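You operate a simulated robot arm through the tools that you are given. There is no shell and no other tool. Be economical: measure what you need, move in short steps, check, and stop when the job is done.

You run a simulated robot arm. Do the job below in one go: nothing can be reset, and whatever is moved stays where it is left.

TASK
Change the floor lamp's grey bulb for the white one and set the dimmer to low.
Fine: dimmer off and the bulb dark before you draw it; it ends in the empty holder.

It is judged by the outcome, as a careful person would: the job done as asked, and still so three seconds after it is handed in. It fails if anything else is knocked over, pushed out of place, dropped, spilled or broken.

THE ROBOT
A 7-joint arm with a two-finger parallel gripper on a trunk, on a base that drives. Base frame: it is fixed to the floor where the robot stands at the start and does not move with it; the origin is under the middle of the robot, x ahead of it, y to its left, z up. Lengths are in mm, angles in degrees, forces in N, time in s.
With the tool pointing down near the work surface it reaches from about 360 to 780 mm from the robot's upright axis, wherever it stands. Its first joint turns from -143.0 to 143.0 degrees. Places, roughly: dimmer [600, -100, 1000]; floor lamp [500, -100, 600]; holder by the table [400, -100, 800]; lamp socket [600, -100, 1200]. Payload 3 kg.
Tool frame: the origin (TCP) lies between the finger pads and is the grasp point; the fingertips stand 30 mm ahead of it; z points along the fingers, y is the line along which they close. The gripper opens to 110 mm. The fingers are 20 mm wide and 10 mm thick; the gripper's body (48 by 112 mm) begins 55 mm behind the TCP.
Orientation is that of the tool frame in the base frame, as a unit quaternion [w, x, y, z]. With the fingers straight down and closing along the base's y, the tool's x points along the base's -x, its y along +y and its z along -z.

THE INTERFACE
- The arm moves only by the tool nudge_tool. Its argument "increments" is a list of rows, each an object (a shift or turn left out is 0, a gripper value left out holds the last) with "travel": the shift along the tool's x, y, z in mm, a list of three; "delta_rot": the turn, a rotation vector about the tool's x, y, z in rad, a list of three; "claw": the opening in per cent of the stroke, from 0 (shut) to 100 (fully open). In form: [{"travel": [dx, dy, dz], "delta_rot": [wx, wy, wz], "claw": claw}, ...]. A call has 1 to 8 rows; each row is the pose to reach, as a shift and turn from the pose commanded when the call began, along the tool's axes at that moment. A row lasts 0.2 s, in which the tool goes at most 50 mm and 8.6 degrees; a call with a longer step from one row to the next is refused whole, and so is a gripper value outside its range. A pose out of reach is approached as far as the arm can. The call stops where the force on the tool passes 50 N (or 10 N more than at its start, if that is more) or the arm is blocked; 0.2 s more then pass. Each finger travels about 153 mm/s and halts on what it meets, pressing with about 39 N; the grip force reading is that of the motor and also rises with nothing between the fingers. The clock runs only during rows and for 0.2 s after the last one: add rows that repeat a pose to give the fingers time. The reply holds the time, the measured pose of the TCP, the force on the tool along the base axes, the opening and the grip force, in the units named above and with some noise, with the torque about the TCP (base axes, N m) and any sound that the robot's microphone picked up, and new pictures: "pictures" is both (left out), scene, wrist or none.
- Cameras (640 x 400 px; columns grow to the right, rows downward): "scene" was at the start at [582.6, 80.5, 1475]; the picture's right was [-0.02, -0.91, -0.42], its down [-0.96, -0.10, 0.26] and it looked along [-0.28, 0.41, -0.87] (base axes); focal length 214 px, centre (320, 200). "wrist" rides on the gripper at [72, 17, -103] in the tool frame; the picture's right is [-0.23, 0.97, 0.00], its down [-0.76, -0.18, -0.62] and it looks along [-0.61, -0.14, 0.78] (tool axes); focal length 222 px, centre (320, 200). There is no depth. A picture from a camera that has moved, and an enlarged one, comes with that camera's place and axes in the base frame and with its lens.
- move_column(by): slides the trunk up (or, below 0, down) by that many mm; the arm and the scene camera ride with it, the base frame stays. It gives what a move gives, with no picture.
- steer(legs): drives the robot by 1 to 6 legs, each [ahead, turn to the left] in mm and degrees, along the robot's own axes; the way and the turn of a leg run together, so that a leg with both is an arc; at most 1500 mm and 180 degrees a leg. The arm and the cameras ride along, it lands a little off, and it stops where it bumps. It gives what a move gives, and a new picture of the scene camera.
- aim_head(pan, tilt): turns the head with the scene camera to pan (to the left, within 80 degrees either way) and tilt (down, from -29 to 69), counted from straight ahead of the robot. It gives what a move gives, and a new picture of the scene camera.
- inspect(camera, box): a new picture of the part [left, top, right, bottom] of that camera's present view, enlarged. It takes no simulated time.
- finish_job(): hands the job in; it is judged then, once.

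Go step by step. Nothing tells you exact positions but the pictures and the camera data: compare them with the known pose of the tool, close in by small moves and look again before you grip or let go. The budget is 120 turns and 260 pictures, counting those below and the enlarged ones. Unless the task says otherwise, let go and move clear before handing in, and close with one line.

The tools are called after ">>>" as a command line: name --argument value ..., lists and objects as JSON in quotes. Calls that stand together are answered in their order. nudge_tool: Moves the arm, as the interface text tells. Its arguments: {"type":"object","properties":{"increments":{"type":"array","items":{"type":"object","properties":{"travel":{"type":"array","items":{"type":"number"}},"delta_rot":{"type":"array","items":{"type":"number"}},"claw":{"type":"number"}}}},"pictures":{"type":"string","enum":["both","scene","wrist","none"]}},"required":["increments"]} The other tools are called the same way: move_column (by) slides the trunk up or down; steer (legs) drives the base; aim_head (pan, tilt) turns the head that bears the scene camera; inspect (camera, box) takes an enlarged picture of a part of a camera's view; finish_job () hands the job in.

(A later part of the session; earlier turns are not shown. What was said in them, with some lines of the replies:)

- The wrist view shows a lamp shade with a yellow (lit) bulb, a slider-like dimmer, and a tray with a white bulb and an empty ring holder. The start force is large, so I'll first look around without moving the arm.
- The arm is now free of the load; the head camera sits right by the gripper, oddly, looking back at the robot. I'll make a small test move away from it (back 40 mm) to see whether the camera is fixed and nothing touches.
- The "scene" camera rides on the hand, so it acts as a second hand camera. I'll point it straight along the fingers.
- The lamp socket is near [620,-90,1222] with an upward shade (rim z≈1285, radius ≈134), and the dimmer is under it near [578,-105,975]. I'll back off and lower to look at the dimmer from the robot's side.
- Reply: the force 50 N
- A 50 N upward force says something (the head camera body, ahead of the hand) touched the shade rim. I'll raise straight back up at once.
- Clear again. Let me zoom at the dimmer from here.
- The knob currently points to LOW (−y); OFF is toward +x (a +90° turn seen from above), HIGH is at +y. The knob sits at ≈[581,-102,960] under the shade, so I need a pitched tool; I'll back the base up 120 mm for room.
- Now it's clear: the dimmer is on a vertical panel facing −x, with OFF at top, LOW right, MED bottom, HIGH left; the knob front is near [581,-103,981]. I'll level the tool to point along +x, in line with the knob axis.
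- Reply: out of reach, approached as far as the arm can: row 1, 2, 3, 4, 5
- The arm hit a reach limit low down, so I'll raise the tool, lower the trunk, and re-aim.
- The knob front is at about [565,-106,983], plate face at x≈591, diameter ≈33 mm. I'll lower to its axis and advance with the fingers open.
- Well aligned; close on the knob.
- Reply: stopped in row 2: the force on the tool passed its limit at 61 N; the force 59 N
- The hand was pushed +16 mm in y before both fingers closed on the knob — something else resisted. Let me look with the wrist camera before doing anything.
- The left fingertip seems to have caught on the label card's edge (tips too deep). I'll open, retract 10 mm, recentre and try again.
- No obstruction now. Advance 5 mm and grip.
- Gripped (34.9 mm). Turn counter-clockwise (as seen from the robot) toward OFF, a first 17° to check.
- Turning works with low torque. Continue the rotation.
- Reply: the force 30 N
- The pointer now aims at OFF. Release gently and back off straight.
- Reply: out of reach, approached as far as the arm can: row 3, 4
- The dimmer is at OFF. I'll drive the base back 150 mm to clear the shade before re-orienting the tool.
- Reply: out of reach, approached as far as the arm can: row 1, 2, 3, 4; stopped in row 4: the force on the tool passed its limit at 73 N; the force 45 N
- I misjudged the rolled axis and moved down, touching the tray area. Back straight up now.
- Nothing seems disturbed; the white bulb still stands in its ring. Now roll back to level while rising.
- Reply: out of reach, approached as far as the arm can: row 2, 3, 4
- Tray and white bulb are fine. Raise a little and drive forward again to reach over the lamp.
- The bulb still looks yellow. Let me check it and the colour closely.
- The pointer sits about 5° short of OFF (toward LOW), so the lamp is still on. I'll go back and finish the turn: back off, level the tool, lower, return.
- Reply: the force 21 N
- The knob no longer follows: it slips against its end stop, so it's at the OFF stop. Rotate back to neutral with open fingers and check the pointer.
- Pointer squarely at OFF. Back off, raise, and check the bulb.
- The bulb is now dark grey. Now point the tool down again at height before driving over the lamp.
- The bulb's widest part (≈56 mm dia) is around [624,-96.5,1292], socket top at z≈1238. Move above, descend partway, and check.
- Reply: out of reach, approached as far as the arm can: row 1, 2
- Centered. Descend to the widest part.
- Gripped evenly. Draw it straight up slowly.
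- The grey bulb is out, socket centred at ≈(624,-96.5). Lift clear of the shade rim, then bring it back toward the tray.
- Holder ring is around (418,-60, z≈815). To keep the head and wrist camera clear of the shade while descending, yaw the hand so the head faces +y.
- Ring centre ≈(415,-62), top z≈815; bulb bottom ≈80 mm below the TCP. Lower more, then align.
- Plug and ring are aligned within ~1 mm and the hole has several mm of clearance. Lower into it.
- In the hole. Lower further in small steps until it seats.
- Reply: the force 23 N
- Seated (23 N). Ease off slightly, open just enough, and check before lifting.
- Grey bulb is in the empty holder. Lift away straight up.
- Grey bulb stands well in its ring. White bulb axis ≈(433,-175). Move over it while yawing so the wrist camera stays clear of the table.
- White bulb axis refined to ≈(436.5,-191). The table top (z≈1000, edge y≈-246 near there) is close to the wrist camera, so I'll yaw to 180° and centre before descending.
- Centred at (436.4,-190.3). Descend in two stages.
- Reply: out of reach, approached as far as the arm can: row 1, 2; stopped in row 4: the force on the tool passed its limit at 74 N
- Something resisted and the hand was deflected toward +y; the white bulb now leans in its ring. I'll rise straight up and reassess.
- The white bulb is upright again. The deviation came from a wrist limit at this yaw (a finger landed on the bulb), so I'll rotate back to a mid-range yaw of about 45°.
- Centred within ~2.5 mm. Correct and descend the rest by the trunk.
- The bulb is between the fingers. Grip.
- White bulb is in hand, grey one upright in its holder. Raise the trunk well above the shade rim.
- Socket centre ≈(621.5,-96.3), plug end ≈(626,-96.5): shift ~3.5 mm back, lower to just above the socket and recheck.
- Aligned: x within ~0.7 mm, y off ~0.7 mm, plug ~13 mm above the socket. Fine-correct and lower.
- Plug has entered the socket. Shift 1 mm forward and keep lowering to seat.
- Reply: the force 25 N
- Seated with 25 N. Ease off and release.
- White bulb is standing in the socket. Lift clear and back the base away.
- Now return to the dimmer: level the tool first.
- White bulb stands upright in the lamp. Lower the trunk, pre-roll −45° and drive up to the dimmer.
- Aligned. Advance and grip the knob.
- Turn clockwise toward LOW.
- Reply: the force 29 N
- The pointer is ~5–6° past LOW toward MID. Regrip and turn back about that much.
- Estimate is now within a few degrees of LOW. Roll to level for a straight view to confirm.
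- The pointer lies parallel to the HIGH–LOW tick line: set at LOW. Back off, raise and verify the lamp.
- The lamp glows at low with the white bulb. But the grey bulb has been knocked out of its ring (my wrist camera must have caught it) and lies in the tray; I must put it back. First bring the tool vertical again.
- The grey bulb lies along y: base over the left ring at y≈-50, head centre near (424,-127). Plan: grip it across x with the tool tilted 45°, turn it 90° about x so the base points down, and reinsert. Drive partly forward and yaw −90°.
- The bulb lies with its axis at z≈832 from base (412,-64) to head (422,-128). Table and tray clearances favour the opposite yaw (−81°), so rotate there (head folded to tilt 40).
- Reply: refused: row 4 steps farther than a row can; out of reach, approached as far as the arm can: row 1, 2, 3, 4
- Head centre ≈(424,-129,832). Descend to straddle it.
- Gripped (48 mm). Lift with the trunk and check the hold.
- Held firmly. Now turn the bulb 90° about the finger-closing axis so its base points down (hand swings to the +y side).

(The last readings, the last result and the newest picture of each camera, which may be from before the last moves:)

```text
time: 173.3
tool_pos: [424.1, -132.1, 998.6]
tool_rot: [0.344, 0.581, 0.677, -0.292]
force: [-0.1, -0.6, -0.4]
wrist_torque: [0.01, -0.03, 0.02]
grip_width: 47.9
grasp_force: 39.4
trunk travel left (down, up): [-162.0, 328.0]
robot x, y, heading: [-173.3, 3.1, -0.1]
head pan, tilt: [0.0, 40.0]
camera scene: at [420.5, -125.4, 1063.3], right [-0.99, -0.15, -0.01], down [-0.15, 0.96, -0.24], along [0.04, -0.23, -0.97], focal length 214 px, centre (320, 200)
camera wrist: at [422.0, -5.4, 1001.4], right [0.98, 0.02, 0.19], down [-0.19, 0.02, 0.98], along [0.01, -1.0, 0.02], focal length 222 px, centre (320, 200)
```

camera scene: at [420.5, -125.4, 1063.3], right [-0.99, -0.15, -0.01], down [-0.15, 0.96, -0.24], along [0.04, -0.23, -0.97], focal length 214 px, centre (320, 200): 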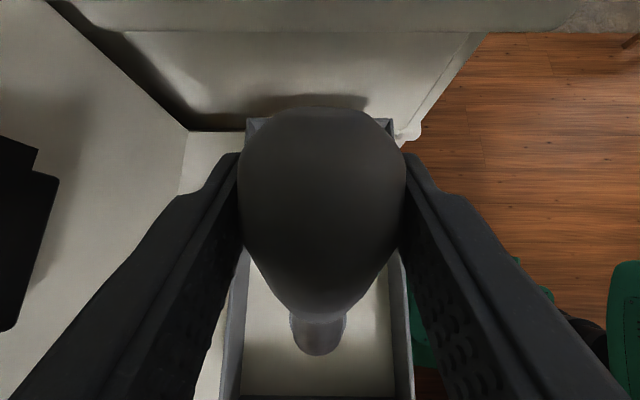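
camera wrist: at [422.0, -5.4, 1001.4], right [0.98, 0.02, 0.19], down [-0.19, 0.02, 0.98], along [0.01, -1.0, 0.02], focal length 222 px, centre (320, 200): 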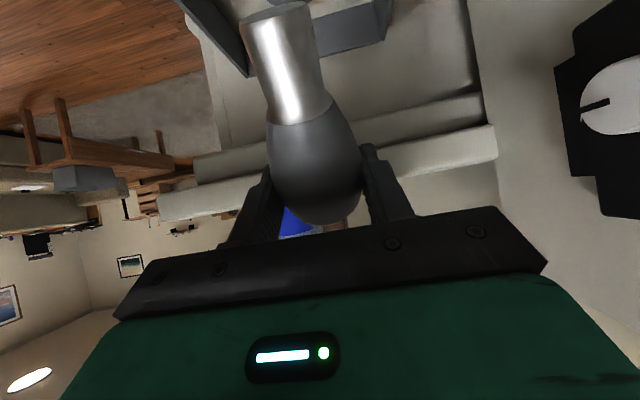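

>>> nudge_tool --increments '[{"travel": [15, 0.6, -21], "delta_rot": [0, -0.127, 0]}, {"travel": [31, 1.2, -42], "delta_rot": [0, -0.254, 0]}, {"travel": [46.2, 1.8, -62.8], "delta_rot": [0, -0.379, 0]}, {"travel": [46.2, 1.8, -62.8], "delta_rot": [0, -0.379, 0]}]' --pictures "both"

```text
time: 174.3
tool_pos: [415.6, -54.9, 1000.4]
tool_rot: [0.464, 0.517, 0.6, -0.396]
force: [0.1, -0.3, -0.4]
wrist_torque: [-0.02, 0.0, 0.01]
grip_width: 47.8
grasp_force: 39.0
trunk travel left (down, up): [-162.0, 328.0]
robot x, y, heading: [-173.8, -0.4, -0.4]
head pan, tilt: [0.0, 40.0]
camera scene: at [408.1, -24.5, 1056.4], right [-0.99, -0.15, 0.0], down [-0.12, 0.81, -0.58], along [0.09, -0.57, -0.82], focal length 214 px, centre (320, 200)
camera wrist: at [414.6, 65.0, 955.3], right [0.97, 0.09, 0.22], down [-0.24, 0.38, 0.89], along [0.0, -0.92, 0.39], focal length 222 px, centre (320, 200)
```

scene: 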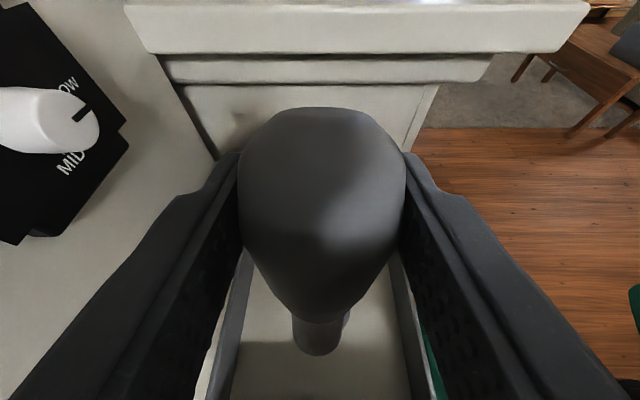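
wrist: 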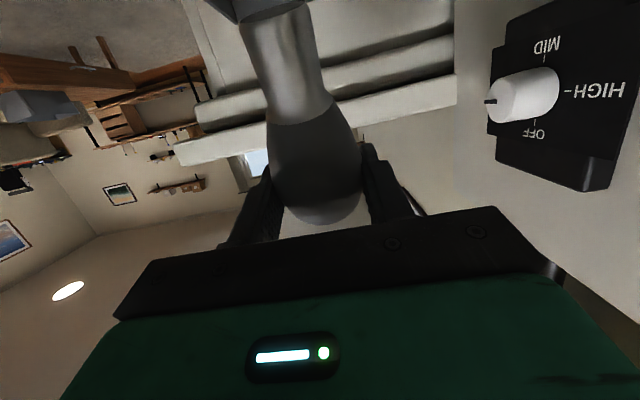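

The base was tilted up ~25° when I gripped, so it now hangs ~25° off vertical (toward +y). I can insert the tip tilted and then swing the bulb upright, letting it pivot in the fingers. Position the base end over the ring.

>>> nudge_tool --increments '[{"travel": [-4, -2, 16]}, {"travel": [-8.3, -3.5, 31.3]}, {"travel": [-8.3, -3.5, 31.3]}]' --pictures "none"

>>> move_column --by -85

>>> aim_head --pan 0 --tilt 48

```text
time: 175.1
tool_pos: [416.1, -88.0, 998.9]
tool_rot: [0.464, 0.517, 0.6, -0.396]
force: [0.0, 0.1, -0.9]
wrist_torque: [0.0, -0.02, 0.02]
grip_width: 48.1
grasp_force: 38.9
trunk travel left (down, up): [-162.0, 328.0]
robot x, y, heading: [-176.0, 4.4, 0.0]
head pan, tilt: [0.0, 40.0]
```

```text
time: 176.3
tool_pos: [417.5, -89.1, 915.5]
tool_rot: [0.465, 0.516, 0.601, -0.395]
force: [0.9, 0.8, -0.3]
wrist_torque: [0.03, 0.03, 0.01]
grip_width: 48.1
grasp_force: 38.5
trunk travel left (down, up): [-77.0, 413.0]
robot x, y, heading: [-170.0, -0.1, -0.2]
head pan, tilt: [0.0, 40.0]
```

```text
time: 177.0
tool_pos: [416.7, -88.3, 914.2]
tool_rot: [0.464, 0.517, 0.601, -0.396]
force: [-0.3, 0.0, -0.5]
wrist_torque: [0.0, 0.02, 0.04]
grip_width: 48.0
grasp_force: 39.2
trunk travel left (down, up): [-77.0, 413.0]
robot x, y, heading: [-171.8, 3.0, -0.1]
head pan, tilt: [0.0, 48.0]
camera scene: at [408.1, -49.6, 961.8], right [-0.99, -0.15, 0.0], down [-0.13, 0.88, -0.46], along [0.07, -0.45, -0.89], focal length 214 px, centre (320, 200)
```

scene: 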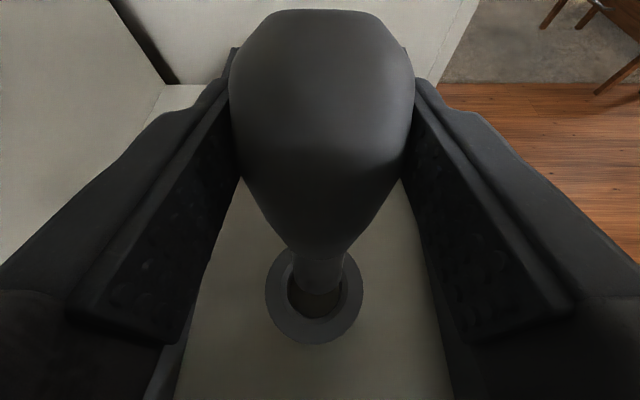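

>>> inspect --camera "scene" --box '[250, 230, 380, 360]'

```text
3.08 times, centred on (315, 295) of scene
camera zoom: at [408.1, -49.6, 961.8], right [-0.99, -0.15, 0.0], down [-0.13, 0.88, -0.46], along [0.07, -0.45, -0.89], focal length 660 px, centre (335, -92)
```

zoom: 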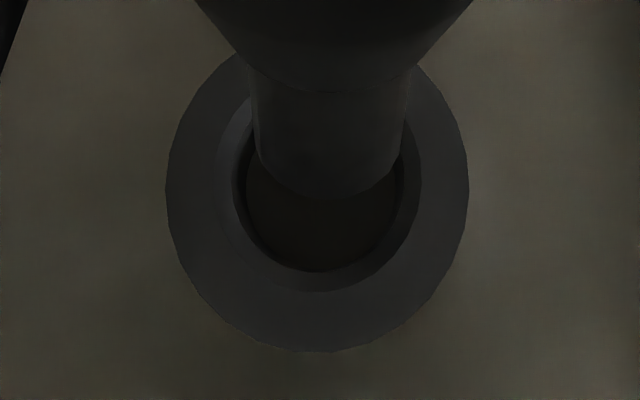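

>>> nudge_tool --increments '[{"travel": [10, 2.4, -4.3]}, {"travel": [21.8, 2.4, -4.3]}, {"travel": [21.8, 2.4, -4.3]}]' --pictures "none"

>>> inspect --camera "scene" --box '[250, 230, 380, 360]'

```text
time: 177.8
tool_pos: [418.0, -78.6, 893.8]
tool_rot: [0.465, 0.516, 0.601, -0.396]
force: [0.0, -0.4, -1.4]
wrist_torque: [0.01, 0.0, -0.06]
grip_width: 48.0
grasp_force: 38.8
trunk travel left (down, up): [-77.0, 413.0]
robot x, y, heading: [-173.7, 1.9, -0.3]
head pan, tilt: [0.0, 48.0]
```

```text
3.08 times, centred on (315, 295) of scene
camera zoom: at [408.9, -39.4, 941.0], right [-0.99, -0.15, 0.0], down [-0.13, 0.88, -0.46], along [0.07, -0.45, -0.89], focal length 660 px, centre (335, -92)
```

zoom: 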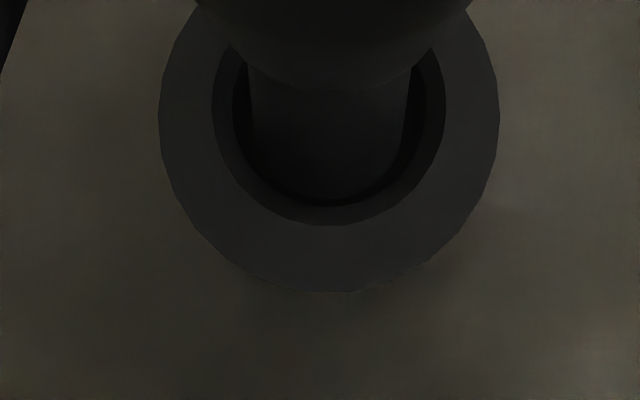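

Plug end is centred over the hole. Lower gently ~12 mm.

>>> nudge_tool --increments '[{"travel": [4, 0, 1]}, {"travel": [8, 0, 2]}, {"travel": [11.6, 0, 3]}, {"travel": [11.6, 0, 3]}]' --pictures "none"

>>> inspect --camera "scene" --box '[220, 200, 420, 360]'

```text
time: 178.8
tool_pos: [417.8, -78.8, 883.7]
tool_rot: [0.465, 0.517, 0.6, -0.396]
force: [0.8, 0.2, -0.9]
wrist_torque: [0.01, 0.01, 0.02]
grip_width: 48.1
grasp_force: 39.0
trunk travel left (down, up): [-77.0, 413.0]
robot x, y, heading: [-176.0, -1.4, -0.2]
head pan, tilt: [0.0, 48.0]
```

```text
2.50 times, centred on (320, 280) of scene
camera zoom: at [409.3, -39.7, 929.5], right [-0.99, -0.15, 0.0], down [-0.13, 0.88, -0.46], along [0.07, -0.45, -0.89], focal length 536 px, centre (320, 0)
```

zoom: 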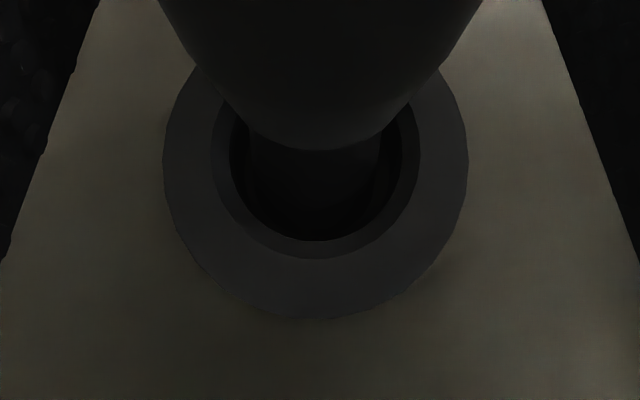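

>>> nudge_tool --increments '[{"travel": [3, 0, 0.8]}, {"travel": [6, 0, 1.6]}, {"travel": [8, 0, 2.1]}, {"travel": [8, 0, 2.1]}]' --pictures "none"

```text
time: 179.8
tool_pos: [416.2, -78.8, 875.9]
tool_rot: [0.465, 0.517, 0.599, -0.396]
force: [1.8, -6.3, 37.7]
wrist_torque: [-0.03, -0.11, -0.02]
grip_width: 49.3
grasp_force: 39.3
trunk travel left (down, up): [-77.0, 413.0]
robot x, y, heading: [-174.7, -0.7, 0.0]
head pan, tilt: [0.0, 48.0]
```

Base is on the tray floor inside the ring. Swing the head +y to bring the bulb upright, letting it pivot in the pads.

>>> nudge_tool --increments '[{"travel": [-0.9, 0, -0.3]}, {"travel": [-0.6, 0.8, -5.6]}, {"travel": [-0.3, 1.6, -11]}, {"travel": [1, 2.5, -17]}, {"travel": [2.3, 3.5, -22.8]}, {"travel": [4.2, 4.3, -27.8]}, {"travel": [6.1, 5.1, -32.8]}, {"travel": [6.1, 5.1, -32.8]}]' --pictures "both"

```text
time: 181.6
tool_pos: [416.9, -46.7, 878.2]
tool_rot: [0.465, 0.517, 0.6, -0.395]
force: [-0.4, -15.8, 17.8]
wrist_torque: [-1.54, -0.01, 0.0]
grip_width: 50.1
grasp_force: 38.9
trunk travel left (down, up): [-77.0, 413.0]
robot x, y, heading: [-173.1, 2.0, -0.2]
head pan, tilt: [0.0, 48.0]
camera scene: at [408.0, -7.1, 924.8], right [-0.99, -0.15, -0.01], down [-0.13, 0.88, -0.46], along [0.07, -0.45, -0.89], focal length 214 px, centre (320, 200)
camera wrist: at [415.9, 73.7, 833.2], right [0.97, 0.09, 0.23], down [-0.24, 0.38, 0.89], along [0.0, -0.92, 0.39], focal length 222 px, centre (320, 200)
```

scene: 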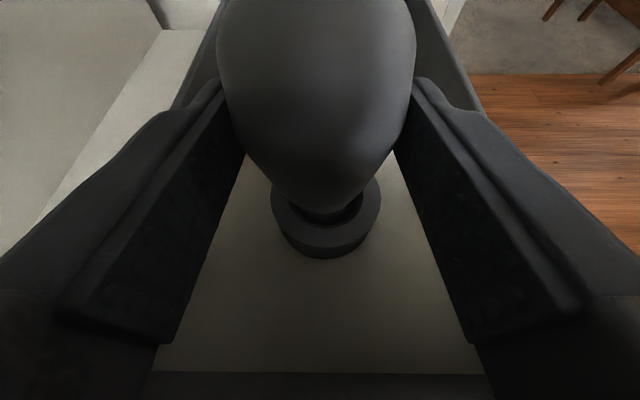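
wrist: 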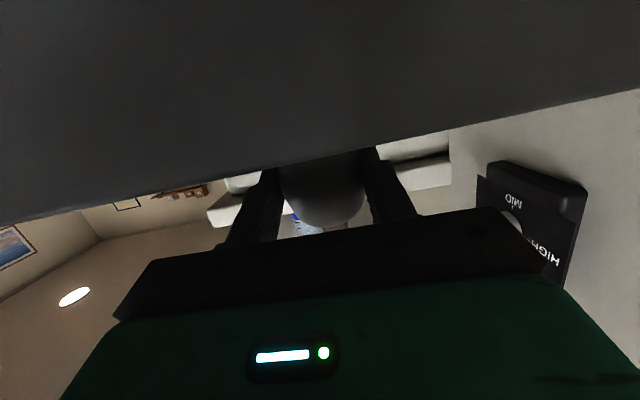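

Nearly upright; side force suggests I went a few mm too far. Ease back 5 mm in y and check forces.

>>> nudge_tool --increments '[{"travel": [-0.8, -0.4, 2.5]}, {"travel": [-2, -0.8, 5]}, {"travel": [-2, -0.8, 5]}]' --pictures "scene"

```text
time: 182.4
tool_pos: [417.4, -49.4, 877.9]
tool_rot: [0.465, 0.517, 0.6, -0.396]
force: [0.8, 4.0, 12.9]
wrist_torque: [0.1, -0.16, 0.04]
grip_width: 50.2
grasp_force: 39.0
trunk travel left (down, up): [-77.0, 413.0]
robot x, y, heading: [-171.7, 3.1, -0.3]
head pan, tilt: [0.0, 48.0]
camera scene: at [409.0, -11.0, 924.8], right [-0.99, -0.15, -0.01], down [-0.14, 0.88, -0.46], along [0.08, -0.45, -0.89], focal length 214 px, centre (320, 200)
```

scene: 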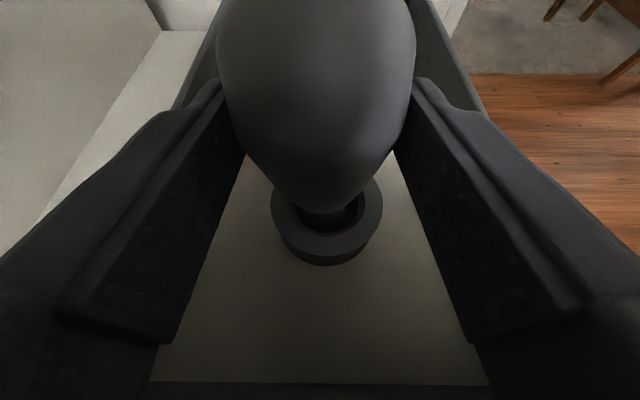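

Forces are near zero: the bulb stands in the ring. Open slowly.

>>> nudge_tool --increments '[{"travel": [-0.8, 0, 0]}, {"travel": [-0.8, 0, 0], "claw": 52}, {"travel": [-0.8, 0, 0], "claw": 62}, {"travel": [-0.8, 0, 0], "claw": 70}, {"travel": [-0.8, 0, 0], "claw": 70}]' --pictures "scene"

```text
time: 183.6
tool_pos: [416.4, -50.7, 878.6]
tool_rot: [0.464, 0.517, 0.601, -0.396]
force: [-0.1, 0.6, -0.3]
wrist_torque: [0.0, 0.03, -0.02]
grip_width: 77.2
grasp_force: 0.1
trunk travel left (down, up): [-77.0, 413.0]
robot x, y, heading: [-175.1, -2.8, 0.0]
head pan, tilt: [0.0, 48.0]
camera scene: at [408.9, -12.0, 925.6], right [-0.99, -0.15, 0.0], down [-0.13, 0.88, -0.46], along [0.07, -0.45, -0.89], focal length 214 px, centre (320, 200)
```

scene: 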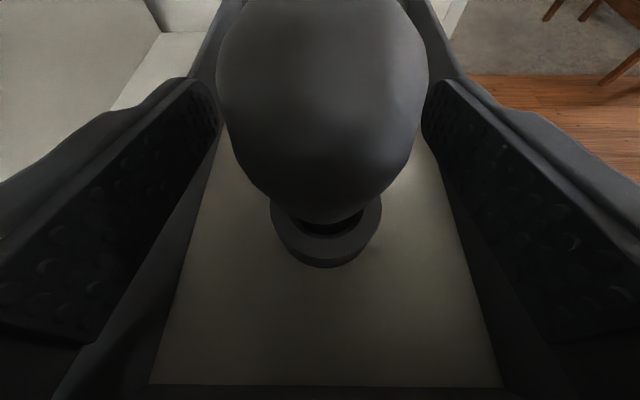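

It stands free. Retreat straight back along the fingers.

>>> nudge_tool --increments '[{"travel": [0, 0, -12]}, {"travel": [0, 0, -30]}, {"travel": [0, 0, -55]}, {"travel": [0, 0, -85]}, {"travel": [0, 0, -85]}]' --pictures "scene"

```text
time: 184.8
tool_pos: [402.9, 31.7, 899.9]
tool_rot: [0.465, 0.516, 0.601, -0.396]
force: [0.8, -0.1, 0.7]
wrist_torque: [0.04, -0.01, -0.02]
grip_width: 77.2
grasp_force: 0.1
trunk travel left (down, up): [-77.0, 413.0]
robot x, y, heading: [-171.5, 0.1, -0.0]
head pan, tilt: [0.0, 48.0]
camera scene: at [395.3, 71.0, 946.8], right [-0.99, -0.15, 0.0], down [-0.13, 0.88, -0.46], along [0.07, -0.45, -0.89], focal length 214 px, centre (320, 200)
```

scene: 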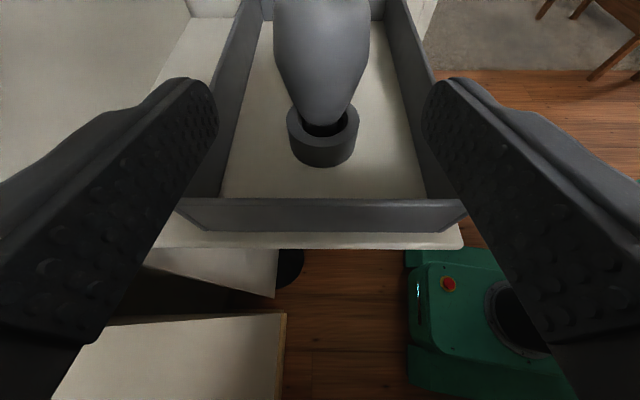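

The grey bulb stands upright in its holder. Raise clear and take a final look.

>>> move_column --by 330

>>> aim_head --pan 0 --tilt 30

```text
time: 188.1
tool_pos: [404.3, 32.2, 1229.5]
tool_rot: [0.465, 0.516, 0.6, -0.396]
force: [-0.6, 0.2, -0.3]
wrist_torque: [0.04, 0.02, -0.03]
grip_width: 76.9
grasp_force: 0.0
trunk travel left (down, up): [-407.0, 83.0]
robot x, y, heading: [-170.4, -1.2, 0.2]
head pan, tilt: [0.0, 48.0]
```

```text
time: 188.9
tool_pos: [404.0, 32.2, 1229.8]
tool_rot: [0.464, 0.517, 0.601, -0.395]
force: [0.0, 0.6, 0.3]
wrist_torque: [0.0, 0.01, 0.0]
grip_width: 77.0
grasp_force: 0.1
trunk travel left (down, up): [-407.0, 83.0]
robot x, y, heading: [-176.0, -0.6, -0.3]
head pan, tilt: [0.0, 30.0]
camera scene: at [398.1, 53.1, 1299.7], right [-0.99, -0.15, 0.0], down [-0.1, 0.7, -0.71], along [0.11, -0.7, -0.7], focal length 214 px, centre (320, 200)
```

scene: 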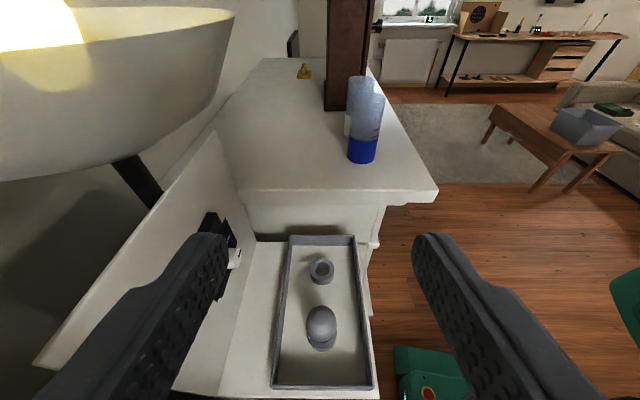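

The lamp is lit with the white bulb, the grey bulb stands in its holder, and the hand is clear. Handing in.

>>> finish_job

```text
The job is handed in.
```

The white bulb is in the floor lamp and lit with the dimmer at low, and the grey bulb, drawn only after the dimmer was off and it was dark, stands in the holder that was empty. Along the way I knocked the grey bulb over into the tray and had to pick it up and reseat it, and the arm touched the shade rim, the tray and the white bulb; nothing looked moved or damaged in the last views.
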